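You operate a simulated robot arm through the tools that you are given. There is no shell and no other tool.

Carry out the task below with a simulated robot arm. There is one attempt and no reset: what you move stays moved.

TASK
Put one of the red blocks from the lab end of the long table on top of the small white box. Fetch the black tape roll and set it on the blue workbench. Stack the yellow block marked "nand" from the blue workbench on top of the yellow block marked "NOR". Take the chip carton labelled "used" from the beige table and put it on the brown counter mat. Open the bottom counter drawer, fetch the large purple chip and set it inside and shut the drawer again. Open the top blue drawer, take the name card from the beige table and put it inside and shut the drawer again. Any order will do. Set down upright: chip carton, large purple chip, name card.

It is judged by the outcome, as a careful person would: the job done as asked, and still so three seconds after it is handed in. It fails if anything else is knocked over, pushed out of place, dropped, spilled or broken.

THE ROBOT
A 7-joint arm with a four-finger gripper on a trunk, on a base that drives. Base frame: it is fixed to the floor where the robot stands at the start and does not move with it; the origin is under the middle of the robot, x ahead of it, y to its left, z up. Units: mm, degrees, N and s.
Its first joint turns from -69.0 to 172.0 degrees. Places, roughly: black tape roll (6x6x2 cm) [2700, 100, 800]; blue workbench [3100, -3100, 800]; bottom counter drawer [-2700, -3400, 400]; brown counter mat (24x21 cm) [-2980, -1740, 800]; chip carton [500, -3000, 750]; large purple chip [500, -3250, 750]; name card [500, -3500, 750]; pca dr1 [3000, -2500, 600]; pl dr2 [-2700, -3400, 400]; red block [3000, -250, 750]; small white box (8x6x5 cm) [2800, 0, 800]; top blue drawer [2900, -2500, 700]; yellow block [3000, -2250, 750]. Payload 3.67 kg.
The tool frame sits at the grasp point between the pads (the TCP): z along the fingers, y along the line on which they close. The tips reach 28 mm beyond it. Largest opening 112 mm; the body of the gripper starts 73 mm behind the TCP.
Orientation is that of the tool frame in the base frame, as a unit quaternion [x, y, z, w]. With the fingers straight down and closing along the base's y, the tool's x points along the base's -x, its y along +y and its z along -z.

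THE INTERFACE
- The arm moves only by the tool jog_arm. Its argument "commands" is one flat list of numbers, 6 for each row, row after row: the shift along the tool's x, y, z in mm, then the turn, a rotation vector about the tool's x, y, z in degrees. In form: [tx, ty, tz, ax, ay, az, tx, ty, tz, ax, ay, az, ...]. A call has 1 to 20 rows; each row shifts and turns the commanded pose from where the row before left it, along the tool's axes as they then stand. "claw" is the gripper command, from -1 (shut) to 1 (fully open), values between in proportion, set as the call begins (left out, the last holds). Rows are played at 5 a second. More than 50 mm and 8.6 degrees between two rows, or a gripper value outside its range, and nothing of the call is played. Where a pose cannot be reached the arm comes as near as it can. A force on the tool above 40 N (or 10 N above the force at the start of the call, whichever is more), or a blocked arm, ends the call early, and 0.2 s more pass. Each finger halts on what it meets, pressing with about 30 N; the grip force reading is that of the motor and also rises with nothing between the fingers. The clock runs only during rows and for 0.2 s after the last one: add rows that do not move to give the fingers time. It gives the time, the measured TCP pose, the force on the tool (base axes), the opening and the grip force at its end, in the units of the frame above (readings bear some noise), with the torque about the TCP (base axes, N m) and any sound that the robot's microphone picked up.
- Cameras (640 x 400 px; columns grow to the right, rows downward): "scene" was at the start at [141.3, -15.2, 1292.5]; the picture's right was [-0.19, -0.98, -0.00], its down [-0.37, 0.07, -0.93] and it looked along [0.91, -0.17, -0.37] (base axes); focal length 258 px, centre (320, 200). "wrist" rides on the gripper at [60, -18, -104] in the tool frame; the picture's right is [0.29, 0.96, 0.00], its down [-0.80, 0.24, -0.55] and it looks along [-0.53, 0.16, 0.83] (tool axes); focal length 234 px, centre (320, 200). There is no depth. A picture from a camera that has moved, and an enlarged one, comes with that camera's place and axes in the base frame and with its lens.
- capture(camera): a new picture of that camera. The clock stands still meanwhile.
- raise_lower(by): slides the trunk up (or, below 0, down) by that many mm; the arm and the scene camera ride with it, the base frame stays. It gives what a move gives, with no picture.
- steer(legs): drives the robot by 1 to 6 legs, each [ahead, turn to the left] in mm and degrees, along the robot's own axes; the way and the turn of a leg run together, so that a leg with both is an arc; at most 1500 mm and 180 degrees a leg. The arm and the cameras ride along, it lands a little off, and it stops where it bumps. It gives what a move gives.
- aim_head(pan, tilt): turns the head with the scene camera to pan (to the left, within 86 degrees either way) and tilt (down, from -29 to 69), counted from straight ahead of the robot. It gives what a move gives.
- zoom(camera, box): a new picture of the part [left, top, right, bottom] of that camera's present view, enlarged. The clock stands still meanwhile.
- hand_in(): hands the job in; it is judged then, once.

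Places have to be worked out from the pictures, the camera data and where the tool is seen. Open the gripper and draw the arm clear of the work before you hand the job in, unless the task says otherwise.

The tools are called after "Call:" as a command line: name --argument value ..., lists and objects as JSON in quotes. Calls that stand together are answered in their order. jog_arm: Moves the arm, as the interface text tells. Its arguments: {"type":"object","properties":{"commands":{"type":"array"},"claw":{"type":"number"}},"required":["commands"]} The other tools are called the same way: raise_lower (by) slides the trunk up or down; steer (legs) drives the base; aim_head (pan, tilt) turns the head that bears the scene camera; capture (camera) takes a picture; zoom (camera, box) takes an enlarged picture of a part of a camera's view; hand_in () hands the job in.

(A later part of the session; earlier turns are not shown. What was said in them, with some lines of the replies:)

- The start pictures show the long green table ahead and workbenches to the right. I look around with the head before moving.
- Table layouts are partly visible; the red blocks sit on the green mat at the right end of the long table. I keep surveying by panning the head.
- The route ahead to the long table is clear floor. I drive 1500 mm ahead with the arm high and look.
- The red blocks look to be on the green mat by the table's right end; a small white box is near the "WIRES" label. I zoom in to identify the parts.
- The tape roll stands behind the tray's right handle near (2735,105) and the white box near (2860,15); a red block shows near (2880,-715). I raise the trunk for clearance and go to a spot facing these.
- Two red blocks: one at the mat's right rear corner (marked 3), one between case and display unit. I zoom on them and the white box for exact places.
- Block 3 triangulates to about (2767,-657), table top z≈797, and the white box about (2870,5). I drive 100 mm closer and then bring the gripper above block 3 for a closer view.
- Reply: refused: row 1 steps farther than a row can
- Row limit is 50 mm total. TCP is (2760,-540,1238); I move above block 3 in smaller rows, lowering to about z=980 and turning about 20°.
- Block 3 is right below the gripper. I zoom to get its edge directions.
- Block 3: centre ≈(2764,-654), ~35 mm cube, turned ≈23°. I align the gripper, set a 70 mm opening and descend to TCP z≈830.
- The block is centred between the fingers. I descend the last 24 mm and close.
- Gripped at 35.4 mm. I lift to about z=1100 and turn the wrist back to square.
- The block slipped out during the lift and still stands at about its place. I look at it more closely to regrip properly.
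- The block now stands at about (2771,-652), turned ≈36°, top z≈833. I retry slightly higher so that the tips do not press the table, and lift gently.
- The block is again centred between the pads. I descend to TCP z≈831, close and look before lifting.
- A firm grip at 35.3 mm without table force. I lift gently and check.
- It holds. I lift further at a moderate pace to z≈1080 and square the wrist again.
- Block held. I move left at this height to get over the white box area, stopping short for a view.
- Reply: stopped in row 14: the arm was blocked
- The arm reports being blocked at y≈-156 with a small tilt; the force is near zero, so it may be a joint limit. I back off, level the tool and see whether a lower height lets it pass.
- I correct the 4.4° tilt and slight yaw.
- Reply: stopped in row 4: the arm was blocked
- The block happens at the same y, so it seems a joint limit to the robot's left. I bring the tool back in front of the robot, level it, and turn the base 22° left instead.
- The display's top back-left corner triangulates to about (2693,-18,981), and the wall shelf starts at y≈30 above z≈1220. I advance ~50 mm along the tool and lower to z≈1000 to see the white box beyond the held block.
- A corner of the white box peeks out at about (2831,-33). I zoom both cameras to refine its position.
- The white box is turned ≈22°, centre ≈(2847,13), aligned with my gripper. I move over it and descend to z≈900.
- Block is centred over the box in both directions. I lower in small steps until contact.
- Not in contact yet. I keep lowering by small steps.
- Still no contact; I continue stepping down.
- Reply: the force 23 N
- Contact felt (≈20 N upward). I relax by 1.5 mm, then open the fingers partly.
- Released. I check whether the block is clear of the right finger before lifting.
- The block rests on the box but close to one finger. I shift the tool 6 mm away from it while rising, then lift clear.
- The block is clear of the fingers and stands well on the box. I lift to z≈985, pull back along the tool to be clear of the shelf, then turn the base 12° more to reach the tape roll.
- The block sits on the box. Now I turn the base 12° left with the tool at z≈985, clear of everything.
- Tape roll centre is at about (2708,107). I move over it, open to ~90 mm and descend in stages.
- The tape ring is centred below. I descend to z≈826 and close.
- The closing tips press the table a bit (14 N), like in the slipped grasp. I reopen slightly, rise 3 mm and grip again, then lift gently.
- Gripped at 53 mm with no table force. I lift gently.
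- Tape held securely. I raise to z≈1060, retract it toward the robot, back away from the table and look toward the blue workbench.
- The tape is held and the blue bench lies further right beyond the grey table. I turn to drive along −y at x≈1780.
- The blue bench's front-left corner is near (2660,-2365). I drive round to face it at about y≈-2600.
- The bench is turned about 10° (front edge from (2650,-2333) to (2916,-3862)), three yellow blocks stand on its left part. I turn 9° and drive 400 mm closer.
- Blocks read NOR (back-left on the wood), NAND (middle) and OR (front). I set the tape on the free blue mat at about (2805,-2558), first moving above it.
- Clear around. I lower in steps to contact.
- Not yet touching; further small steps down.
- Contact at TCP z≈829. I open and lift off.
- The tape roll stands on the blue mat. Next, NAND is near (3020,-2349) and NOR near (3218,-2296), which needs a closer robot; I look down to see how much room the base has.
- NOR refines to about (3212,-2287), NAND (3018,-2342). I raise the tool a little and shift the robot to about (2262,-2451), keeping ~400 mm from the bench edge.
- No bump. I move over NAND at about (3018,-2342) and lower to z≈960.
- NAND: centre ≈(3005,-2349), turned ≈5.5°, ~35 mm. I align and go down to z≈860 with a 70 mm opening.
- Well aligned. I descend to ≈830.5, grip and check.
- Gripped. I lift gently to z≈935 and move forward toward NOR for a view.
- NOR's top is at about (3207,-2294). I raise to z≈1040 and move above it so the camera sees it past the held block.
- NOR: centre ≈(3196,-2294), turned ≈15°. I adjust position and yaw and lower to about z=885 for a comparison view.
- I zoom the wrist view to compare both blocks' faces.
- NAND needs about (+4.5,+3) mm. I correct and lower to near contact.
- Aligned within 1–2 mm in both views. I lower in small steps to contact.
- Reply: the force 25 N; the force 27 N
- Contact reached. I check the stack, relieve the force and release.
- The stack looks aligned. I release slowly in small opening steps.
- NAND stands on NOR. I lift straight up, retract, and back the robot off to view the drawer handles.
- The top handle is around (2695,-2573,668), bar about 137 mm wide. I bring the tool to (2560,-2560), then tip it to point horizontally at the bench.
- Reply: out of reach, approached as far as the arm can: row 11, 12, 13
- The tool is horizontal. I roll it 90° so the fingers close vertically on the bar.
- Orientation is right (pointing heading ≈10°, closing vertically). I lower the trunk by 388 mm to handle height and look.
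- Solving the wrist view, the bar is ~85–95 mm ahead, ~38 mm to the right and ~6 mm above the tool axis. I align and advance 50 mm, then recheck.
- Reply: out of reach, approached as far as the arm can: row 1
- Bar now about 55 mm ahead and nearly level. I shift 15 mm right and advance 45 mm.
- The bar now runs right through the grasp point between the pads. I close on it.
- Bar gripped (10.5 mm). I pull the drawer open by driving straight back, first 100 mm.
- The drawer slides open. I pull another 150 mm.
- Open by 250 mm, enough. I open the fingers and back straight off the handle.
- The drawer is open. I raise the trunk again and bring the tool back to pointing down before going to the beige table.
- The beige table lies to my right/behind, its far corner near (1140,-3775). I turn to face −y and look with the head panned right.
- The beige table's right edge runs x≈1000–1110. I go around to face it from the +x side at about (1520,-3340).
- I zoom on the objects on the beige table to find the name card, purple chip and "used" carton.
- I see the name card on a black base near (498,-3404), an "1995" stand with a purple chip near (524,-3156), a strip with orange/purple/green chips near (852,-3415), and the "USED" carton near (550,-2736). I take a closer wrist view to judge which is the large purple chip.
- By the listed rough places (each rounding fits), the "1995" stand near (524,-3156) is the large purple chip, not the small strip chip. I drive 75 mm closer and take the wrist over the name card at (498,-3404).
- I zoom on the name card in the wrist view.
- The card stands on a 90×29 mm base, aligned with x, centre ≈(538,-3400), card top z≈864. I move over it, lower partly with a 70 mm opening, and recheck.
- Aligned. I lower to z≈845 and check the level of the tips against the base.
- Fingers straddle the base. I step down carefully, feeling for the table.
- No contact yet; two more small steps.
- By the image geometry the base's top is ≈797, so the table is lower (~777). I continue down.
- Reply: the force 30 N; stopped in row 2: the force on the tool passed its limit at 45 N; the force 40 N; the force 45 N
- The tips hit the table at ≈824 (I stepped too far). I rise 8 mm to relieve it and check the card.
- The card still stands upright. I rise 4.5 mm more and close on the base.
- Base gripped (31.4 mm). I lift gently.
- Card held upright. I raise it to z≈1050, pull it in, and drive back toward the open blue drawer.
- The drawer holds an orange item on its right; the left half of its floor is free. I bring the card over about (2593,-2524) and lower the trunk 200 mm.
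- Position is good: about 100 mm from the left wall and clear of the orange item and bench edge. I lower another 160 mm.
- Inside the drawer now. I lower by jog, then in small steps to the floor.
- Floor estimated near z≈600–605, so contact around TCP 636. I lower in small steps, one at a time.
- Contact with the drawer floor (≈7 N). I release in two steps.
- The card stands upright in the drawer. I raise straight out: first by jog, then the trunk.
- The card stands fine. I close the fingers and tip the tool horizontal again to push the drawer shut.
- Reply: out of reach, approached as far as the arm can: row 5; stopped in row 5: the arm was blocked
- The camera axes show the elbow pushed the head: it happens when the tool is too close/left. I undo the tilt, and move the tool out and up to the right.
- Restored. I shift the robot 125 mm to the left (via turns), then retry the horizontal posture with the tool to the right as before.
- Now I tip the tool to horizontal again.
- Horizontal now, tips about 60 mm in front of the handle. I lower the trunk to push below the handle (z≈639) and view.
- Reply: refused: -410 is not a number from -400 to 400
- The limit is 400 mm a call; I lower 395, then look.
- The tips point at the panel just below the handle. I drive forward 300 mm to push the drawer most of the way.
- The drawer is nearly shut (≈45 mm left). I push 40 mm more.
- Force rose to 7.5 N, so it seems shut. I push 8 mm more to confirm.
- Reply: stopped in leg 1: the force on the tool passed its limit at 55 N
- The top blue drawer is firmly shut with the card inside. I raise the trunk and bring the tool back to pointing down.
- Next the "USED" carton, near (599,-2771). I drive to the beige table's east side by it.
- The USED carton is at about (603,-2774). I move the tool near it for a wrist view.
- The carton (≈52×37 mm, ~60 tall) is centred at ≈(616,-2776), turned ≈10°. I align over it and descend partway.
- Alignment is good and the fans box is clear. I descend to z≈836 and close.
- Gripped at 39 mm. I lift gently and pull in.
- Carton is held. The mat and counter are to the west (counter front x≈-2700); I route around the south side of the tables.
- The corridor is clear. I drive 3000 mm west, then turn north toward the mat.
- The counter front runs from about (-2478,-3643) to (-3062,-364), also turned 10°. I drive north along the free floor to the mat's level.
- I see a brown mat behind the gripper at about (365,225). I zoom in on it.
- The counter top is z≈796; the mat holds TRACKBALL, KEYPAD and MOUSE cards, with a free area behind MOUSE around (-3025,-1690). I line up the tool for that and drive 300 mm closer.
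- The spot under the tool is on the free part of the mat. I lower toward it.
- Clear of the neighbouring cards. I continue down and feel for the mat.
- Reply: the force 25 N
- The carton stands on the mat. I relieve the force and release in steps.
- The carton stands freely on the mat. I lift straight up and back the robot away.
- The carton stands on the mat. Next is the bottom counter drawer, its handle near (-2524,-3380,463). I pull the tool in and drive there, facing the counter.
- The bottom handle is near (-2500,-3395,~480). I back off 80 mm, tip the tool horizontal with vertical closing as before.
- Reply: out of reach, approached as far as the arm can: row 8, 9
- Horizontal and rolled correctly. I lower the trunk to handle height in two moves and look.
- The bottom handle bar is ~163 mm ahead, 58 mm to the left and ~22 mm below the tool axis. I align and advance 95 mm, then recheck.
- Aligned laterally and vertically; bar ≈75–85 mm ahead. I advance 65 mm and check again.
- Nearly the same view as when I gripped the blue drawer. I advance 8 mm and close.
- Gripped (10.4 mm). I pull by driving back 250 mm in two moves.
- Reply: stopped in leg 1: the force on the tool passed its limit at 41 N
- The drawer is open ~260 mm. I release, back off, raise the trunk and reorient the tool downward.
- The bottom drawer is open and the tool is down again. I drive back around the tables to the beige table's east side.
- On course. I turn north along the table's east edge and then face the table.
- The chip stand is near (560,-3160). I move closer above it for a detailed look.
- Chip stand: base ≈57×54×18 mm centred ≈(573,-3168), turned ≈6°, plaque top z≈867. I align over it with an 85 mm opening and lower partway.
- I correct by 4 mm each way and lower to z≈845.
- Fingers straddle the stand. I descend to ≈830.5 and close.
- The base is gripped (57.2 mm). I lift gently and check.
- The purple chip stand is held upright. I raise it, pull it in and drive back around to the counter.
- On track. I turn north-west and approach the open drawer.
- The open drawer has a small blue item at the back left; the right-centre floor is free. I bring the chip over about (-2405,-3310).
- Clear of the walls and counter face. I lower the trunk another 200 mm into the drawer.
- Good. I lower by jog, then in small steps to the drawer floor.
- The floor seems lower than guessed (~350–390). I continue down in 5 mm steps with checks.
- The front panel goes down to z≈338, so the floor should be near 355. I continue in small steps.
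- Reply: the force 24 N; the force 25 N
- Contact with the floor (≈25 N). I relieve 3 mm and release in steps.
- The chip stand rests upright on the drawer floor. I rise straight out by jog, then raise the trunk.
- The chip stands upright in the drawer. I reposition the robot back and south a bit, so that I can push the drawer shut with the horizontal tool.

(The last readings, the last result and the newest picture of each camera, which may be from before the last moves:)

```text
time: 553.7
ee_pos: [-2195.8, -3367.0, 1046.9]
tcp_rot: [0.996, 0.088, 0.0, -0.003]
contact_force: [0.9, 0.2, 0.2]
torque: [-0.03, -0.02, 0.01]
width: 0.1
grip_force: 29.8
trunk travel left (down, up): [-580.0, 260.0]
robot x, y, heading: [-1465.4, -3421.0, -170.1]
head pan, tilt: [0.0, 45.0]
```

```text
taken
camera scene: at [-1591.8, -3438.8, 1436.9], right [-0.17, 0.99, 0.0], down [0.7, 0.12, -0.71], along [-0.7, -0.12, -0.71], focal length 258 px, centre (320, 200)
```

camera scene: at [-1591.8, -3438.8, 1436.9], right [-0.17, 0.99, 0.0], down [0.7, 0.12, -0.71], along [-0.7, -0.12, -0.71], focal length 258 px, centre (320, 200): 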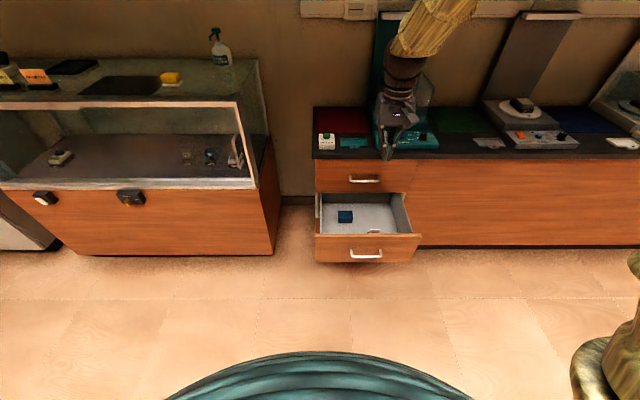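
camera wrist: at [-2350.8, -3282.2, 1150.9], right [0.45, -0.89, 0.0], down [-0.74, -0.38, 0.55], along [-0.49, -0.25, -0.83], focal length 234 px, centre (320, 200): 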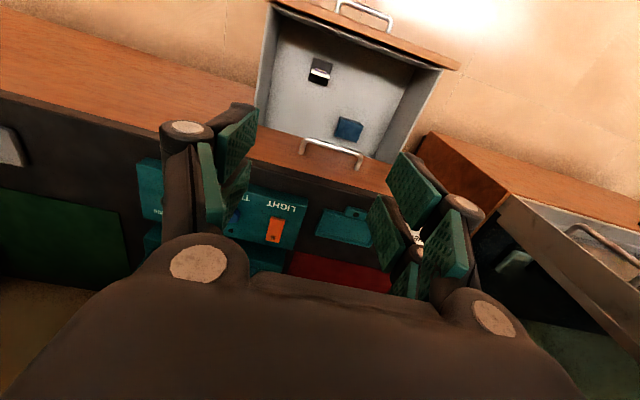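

I tip the tool horizontal, back off 40 mm, then lower to z≈510 (above the handle).

Call:
jog_arm --commands '[0, 0, 0, 0, -8.5, 0, 0, 0, 0, 0, -8.5, 0, 0, 0, 0, 0, -8.5, 0, 0, 0, 0, 0, -8.5, 0, 0, 0, 0, 0, -8.5, 0, 0, 0, 0, 0, -8.5, 0, 0, 0, 0, 0, -8.5, 0, 0, 0, 0, 0, -8.5, 0, 0, 0, 0, 0, -8.5, 0, 0, 0, 0, 0, -8.5, 0, 0, 0, 0, 0, -5, 0, 0, 0, 0, 0, 0, 0]'

Call:
steer --legs '[[-40, 0]]'

Call:
raise_lower --by -400

Call:
raise_lower --by -137

Call:
aim_head --pan 5 --tilt 25

Call:
capture --camera "scene"

Call:
capture --camera "wrist"

```text
time: 556.3
ee_pos: [-2197.1, -3367.4, 1047.0]
tcp_rot: [0.705, 0.064, -0.704, 0.061]
contact_force: [0.0, 0.4, -1.0]
torque: [0.01, 0.02, -0.02]
width: 0.2
grip_force: 30.0
trunk travel left (down, up): [-580.0, 260.0]
robot x, y, heading: [-1461.9, -3422.8, -170.0]
head pan, tilt: [0.0, 45.0]
```

```text
time: 557.2
ee_pos: [-2154.7, -3360.8, 1049.1]
tcp_rot: [-0.704, -0.064, 0.704, -0.061]
contact_force: [0.8, -0.4, 1.4]
torque: [0.02, -0.02, -0.02]
width: 0.0
grip_force: 30.0
trunk travel left (down, up): [-580.0, 260.0]
robot x, y, heading: [-1420.2, -3411.9, -170.3]
head pan, tilt: [0.0, 45.0]
```

```text
time: 561.0
ee_pos: [-2157.0, -3360.6, 647.9]
tcp_rot: [0.705, 0.064, -0.704, 0.062]
contact_force: [-0.4, 0.5, -0.1]
torque: [0.0, -0.03, -0.01]
width: 0.1
grip_force: 30.3
trunk travel left (down, up): [-180.0, 660.0]
robot x, y, heading: [-1423.8, -3415.7, -170.3]
head pan, tilt: [0.0, 45.0]
```

```text
time: 562.7
ee_pos: [-2156.7, -3361.3, 509.9]
tcp_rot: [0.705, 0.065, -0.703, 0.061]
contact_force: [-0.3, -0.3, -0.4]
torque: [-0.01, 0.01, -0.01]
width: 0.1
grip_force: 29.8
trunk travel left (down, up): [-43.0, 797.0]
robot x, y, heading: [-1426.6, -3411.6, -170.1]
head pan, tilt: [0.0, 45.0]
```

```text
time: 563.5
ee_pos: [-2156.1, -3360.9, 510.4]
tcp_rot: [0.705, 0.064, -0.704, 0.062]
contact_force: [-0.1, -0.9, 0.4]
torque: [-0.02, -0.02, 0.01]
width: 0.1
grip_force: 30.3
trunk travel left (down, up): [-43.0, 797.0]
robot x, y, heading: [-1418.3, -3414.1, -170.1]
head pan, tilt: [5.0, 25.0]
```

```text
taken
camera scene: at [-1560.9, -3441.6, 930.4], right [-0.25, 0.97, 0.0], down [0.41, 0.11, -0.91], along [-0.88, -0.23, -0.42], focal length 258 px, centre (320, 200)
```

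scene: 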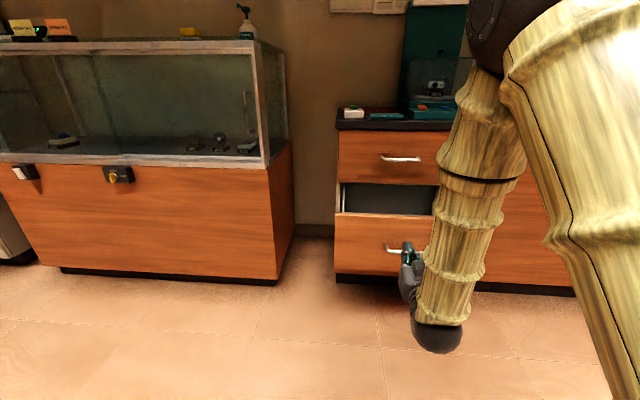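

```text
taken
camera wrist: at [-2057.4, -3325.1, 450.5], right [0.17, -0.94, -0.29], down [0.59, -0.14, 0.8], along [-0.79, -0.31, 0.53], focal length 234 px, centre (320, 200)
```

wrist: 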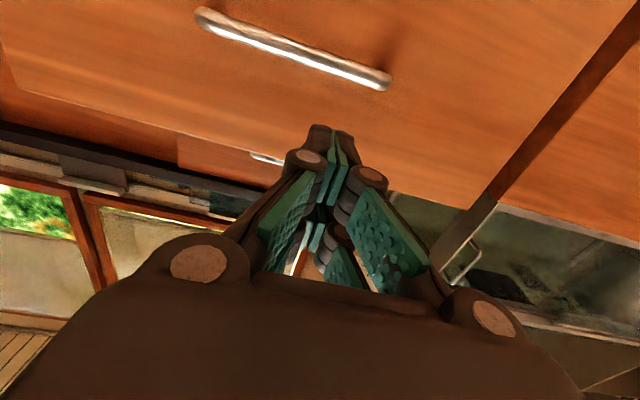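

The tips aim at the panel between handle and top edge. I drive forward 310 mm to push the drawer in.

Call:
steer --legs '[[310, 0]]'

Call:
capture --camera "scene"

Call:
capture --camera "wrist"

```text
time: 565.6
ee_pos: [-2462.3, -3413.9, 511.2]
tcp_rot: [0.705, 0.063, -0.704, 0.062]
contact_force: [0.2, -0.1, 0.1]
torque: [0.02, 0.0, 0.0]
width: 0.1
grip_force: 35.4
trunk travel left (down, up): [-43.0, 797.0]
robot x, y, heading: [-1726.3, -3463.9, -170.1]
head pan, tilt: [5.0, 25.0]
```

```text
taken
camera scene: at [-1866.2, -3494.0, 930.5], right [-0.25, 0.97, 0.0], down [0.41, 0.11, -0.91], along [-0.88, -0.23, -0.42], focal length 258 px, centre (320, 200)
```

scene: 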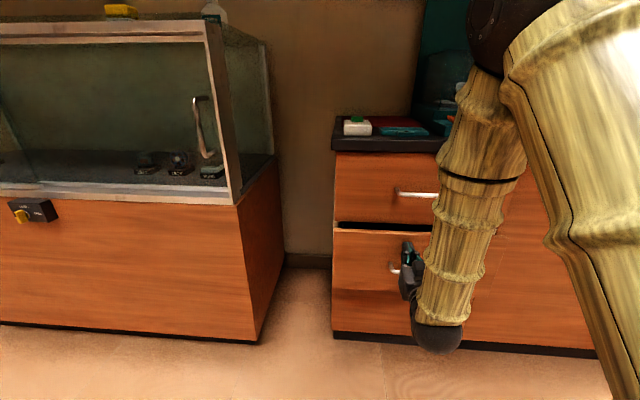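

```text
taken
camera wrist: at [-2362.6, -3377.4, 450.5], right [0.17, -0.94, -0.29], down [0.59, -0.14, 0.8], along [-0.79, -0.31, 0.53], focal length 234 px, centre (320, 200)
```

wrist: 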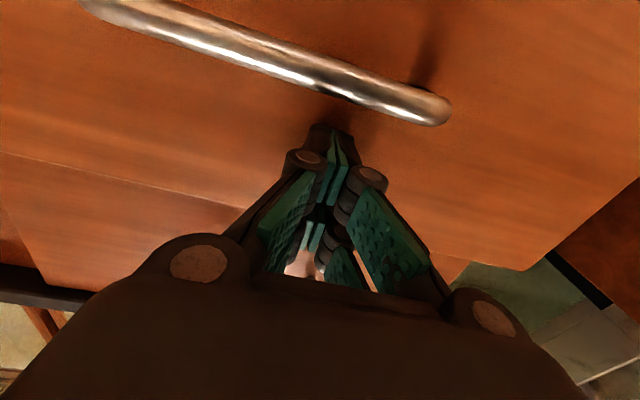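

About 45 mm remains. I push 38 mm more, then finish gently.

Call:
steer --legs '[[38, 0]]'

Call:
steer --legs '[[8, 0]]'

Call:
capture --camera "scene"

```text
time: 566.5
ee_pos: [-2500.1, -3418.9, 511.4]
tcp_rot: [0.705, 0.063, -0.704, 0.063]
contact_force: [0.0, -0.9, -0.4]
torque: [0.01, 0.0, 0.0]
width: 0.0
grip_force: 35.5
trunk travel left (down, up): [-43.0, 797.0]
robot x, y, heading: [-1762.6, -3471.5, -170.1]
head pan, tilt: [5.0, 25.0]
```

```text
time: 567.2
ee_pos: [-2506.4, -3419.8, 510.6]
tcp_rot: [0.706, 0.063, -0.703, 0.061]
contact_force: [33.1, 3.8, -1.1]
torque: [-0.08, 0.43, 0.03]
width: 5.8
grip_force: 36.3
trunk travel left (down, up): [-43.0, 797.0]
robot x, y, heading: [-1774.6, -3475.6, -170.4]
head pan, tilt: [5.0, 25.0]
```

```text
taken
camera scene: at [-1910.5, -3501.6, 930.6], right [-0.25, 0.97, 0.0], down [0.41, 0.11, -0.91], along [-0.88, -0.23, -0.42], focal length 258 px, centre (320, 200)
```

scene: 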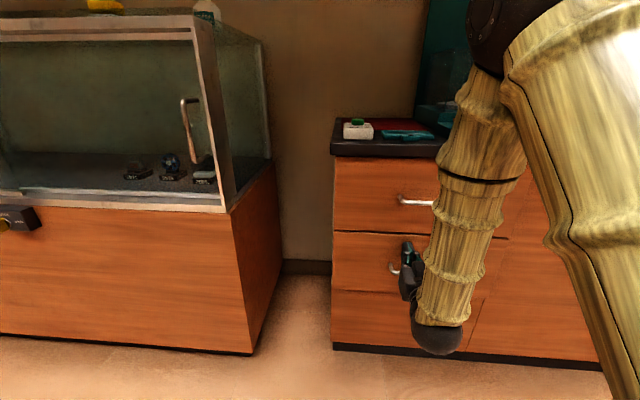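

33 N resistance: the drawer is shut. I back off and look at it.

Call:
steer --legs '[[-400, 0]]'

Call:
aim_head --pan 5 --tilt 25

Call:
zoom --camera "scene" --box '[280, 100, 520, 250]'

Call:
raise_lower --by 400

Call:
raise_lower --by 137

Call:
jog_arm --commands '[0, 0, 0, 0, 8.5, 0, 0, 0, 0, 0, 8.5, 0, 0, 0, 0, 0, 8.5, 0, 0, 0, 0, 0, 8.5, 0, 0, 0, 0, 0, 8.5, 0, 0, 0, 0, 0, 8.5, 0, 0, 0, 0, 0, 8.5, 0, 0, 0, 0, 0, 8.5, 0, 0, 0, 0, 0, 8.5, 0, 0, 0, 0, 0, 8.5, 0, 0, 0, 0, 0, 5, 0, 0, 0, 0, 0, 0, 0]' --claw 1

Call:
capture --camera "scene"

```text
time: 569.7
ee_pos: [-2111.4, -3354.4, 509.3]
tcp_rot: [0.706, 0.066, -0.703, 0.063]
contact_force: [0.2, -0.3, 1.1]
torque: [0.02, -0.03, -0.02]
width: 0.1
grip_force: 36.3
trunk travel left (down, up): [-43.0, 797.0]
robot x, y, heading: [-1377.4, -3403.5, -170.3]
head pan, tilt: [5.0, 25.0]
```

```text
time: 570.3
ee_pos: [-2111.6, -3353.6, 511.4]
tcp_rot: [0.706, 0.064, -0.703, 0.062]
contact_force: [-0.1, -0.7, 0.2]
torque: [-0.01, -0.02, 0.02]
width: 0.0
grip_force: 35.9
trunk travel left (down, up): [-43.0, 797.0]
robot x, y, heading: [-1375.5, -3405.0, -170.1]
head pan, tilt: [5.0, 25.0]
```

```text
2.67 times, centred on (400, 175) of scene
camera zoom: at [-1515.9, -3433.7, 930.5], right [-0.26, 0.97, 0.0], down [0.41, 0.11, -0.91], along [-0.88, -0.23, -0.42], focal length 688 px, centre (107, 267)
```

zoom: 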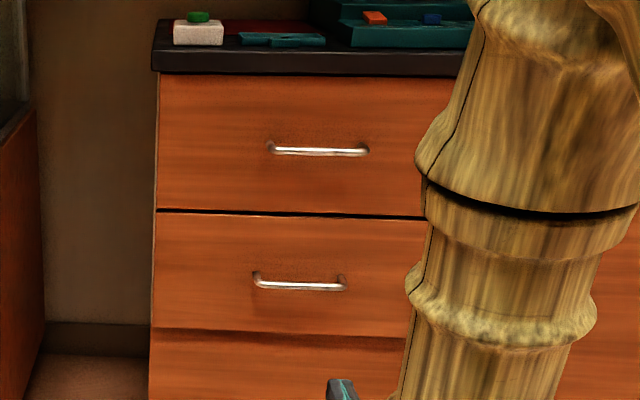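

```text
time: 574.1
ee_pos: [-2111.3, -3355.2, 908.9]
tcp_rot: [0.705, 0.064, -0.703, 0.062]
contact_force: [0.1, -0.1, 1.1]
torque: [-0.02, 0.01, 0.0]
width: 0.0
grip_force: 35.9
trunk travel left (down, up): [-443.0, 397.0]
robot x, y, heading: [-1380.3, -3406.1, -170.1]
head pan, tilt: [5.0, 25.0]
```

```text
time: 575.8
ee_pos: [-2112.0, -3355.0, 1046.5]
tcp_rot: [0.705, 0.065, -0.703, 0.063]
contact_force: [-0.4, 1.2, -0.7]
torque: [-0.02, -0.03, -0.03]
width: 0.0
grip_force: 35.4
trunk travel left (down, up): [-580.0, 260.0]
robot x, y, heading: [-1379.7, -3406.9, -170.4]
head pan, tilt: [5.0, 25.0]
```

```text
time: 578.4
ee_pos: [-2111.4, -3354.7, 1048.6]
tcp_rot: [0.996, 0.091, 0.002, -0.001]
contact_force: [-0.4, 0.8, -0.2]
torque: [0.04, 0.03, 0.02]
width: 112.0
grip_force: 0.1
trunk travel left (down, up): [-580.0, 260.0]
robot x, y, heading: [-1379.1, -3402.4, -170.1]
head pan, tilt: [5.0, 25.0]
```

```text
taken
camera scene: at [-1515.6, -3433.6, 1467.6], right [-0.26, 0.97, 0.0], down [0.41, 0.11, -0.91], along [-0.88, -0.23, -0.42], focal length 258 px, centre (320, 200)
```

scene: 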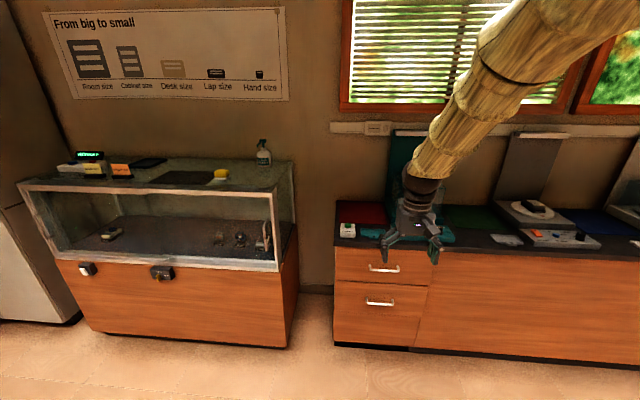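

All six parts are done: the drawers are shut, the gripper is open and the arm is clear of the work. I hand the job in.

Call:
hand_in

```text
The job is handed in.
```

I finished all six parts and handed the job in. The result hasn't come back yet.

- **Red block:** block "3" is on top of the small white box. My first grip on it slipped and turned it slightly before I picked it up cleanly. The white box may have shifted a few millimetres when I set the block down.
- **Tape roll:** it is on the blue mat of the blue workbench, in a free spot.
- **NAND on NOR:** the "nand" block sits on the "NOR" block, lined up to within a couple of millimetres.
- **Chip carton:** the "used" carton stands upright on the brown counter mat, behind the MOUSE card.
- **Large purple chip:** it stands upright in the bottom counter drawer, which is shut. I took this to be the purple chip on the "1995" stand, not the smaller purple chip in the strip, because its position best matched the rough place you gave.
- **Name card:** the card on the beige table read "WEBCAM". It stands upright in the top blue drawer, which is shut. The gripper pressed hard on the table as I reached for the card; it stayed standing.

Both drawers stopped against firm resistance when I pushed them in. The gripper is open and the arm is clear of the work.
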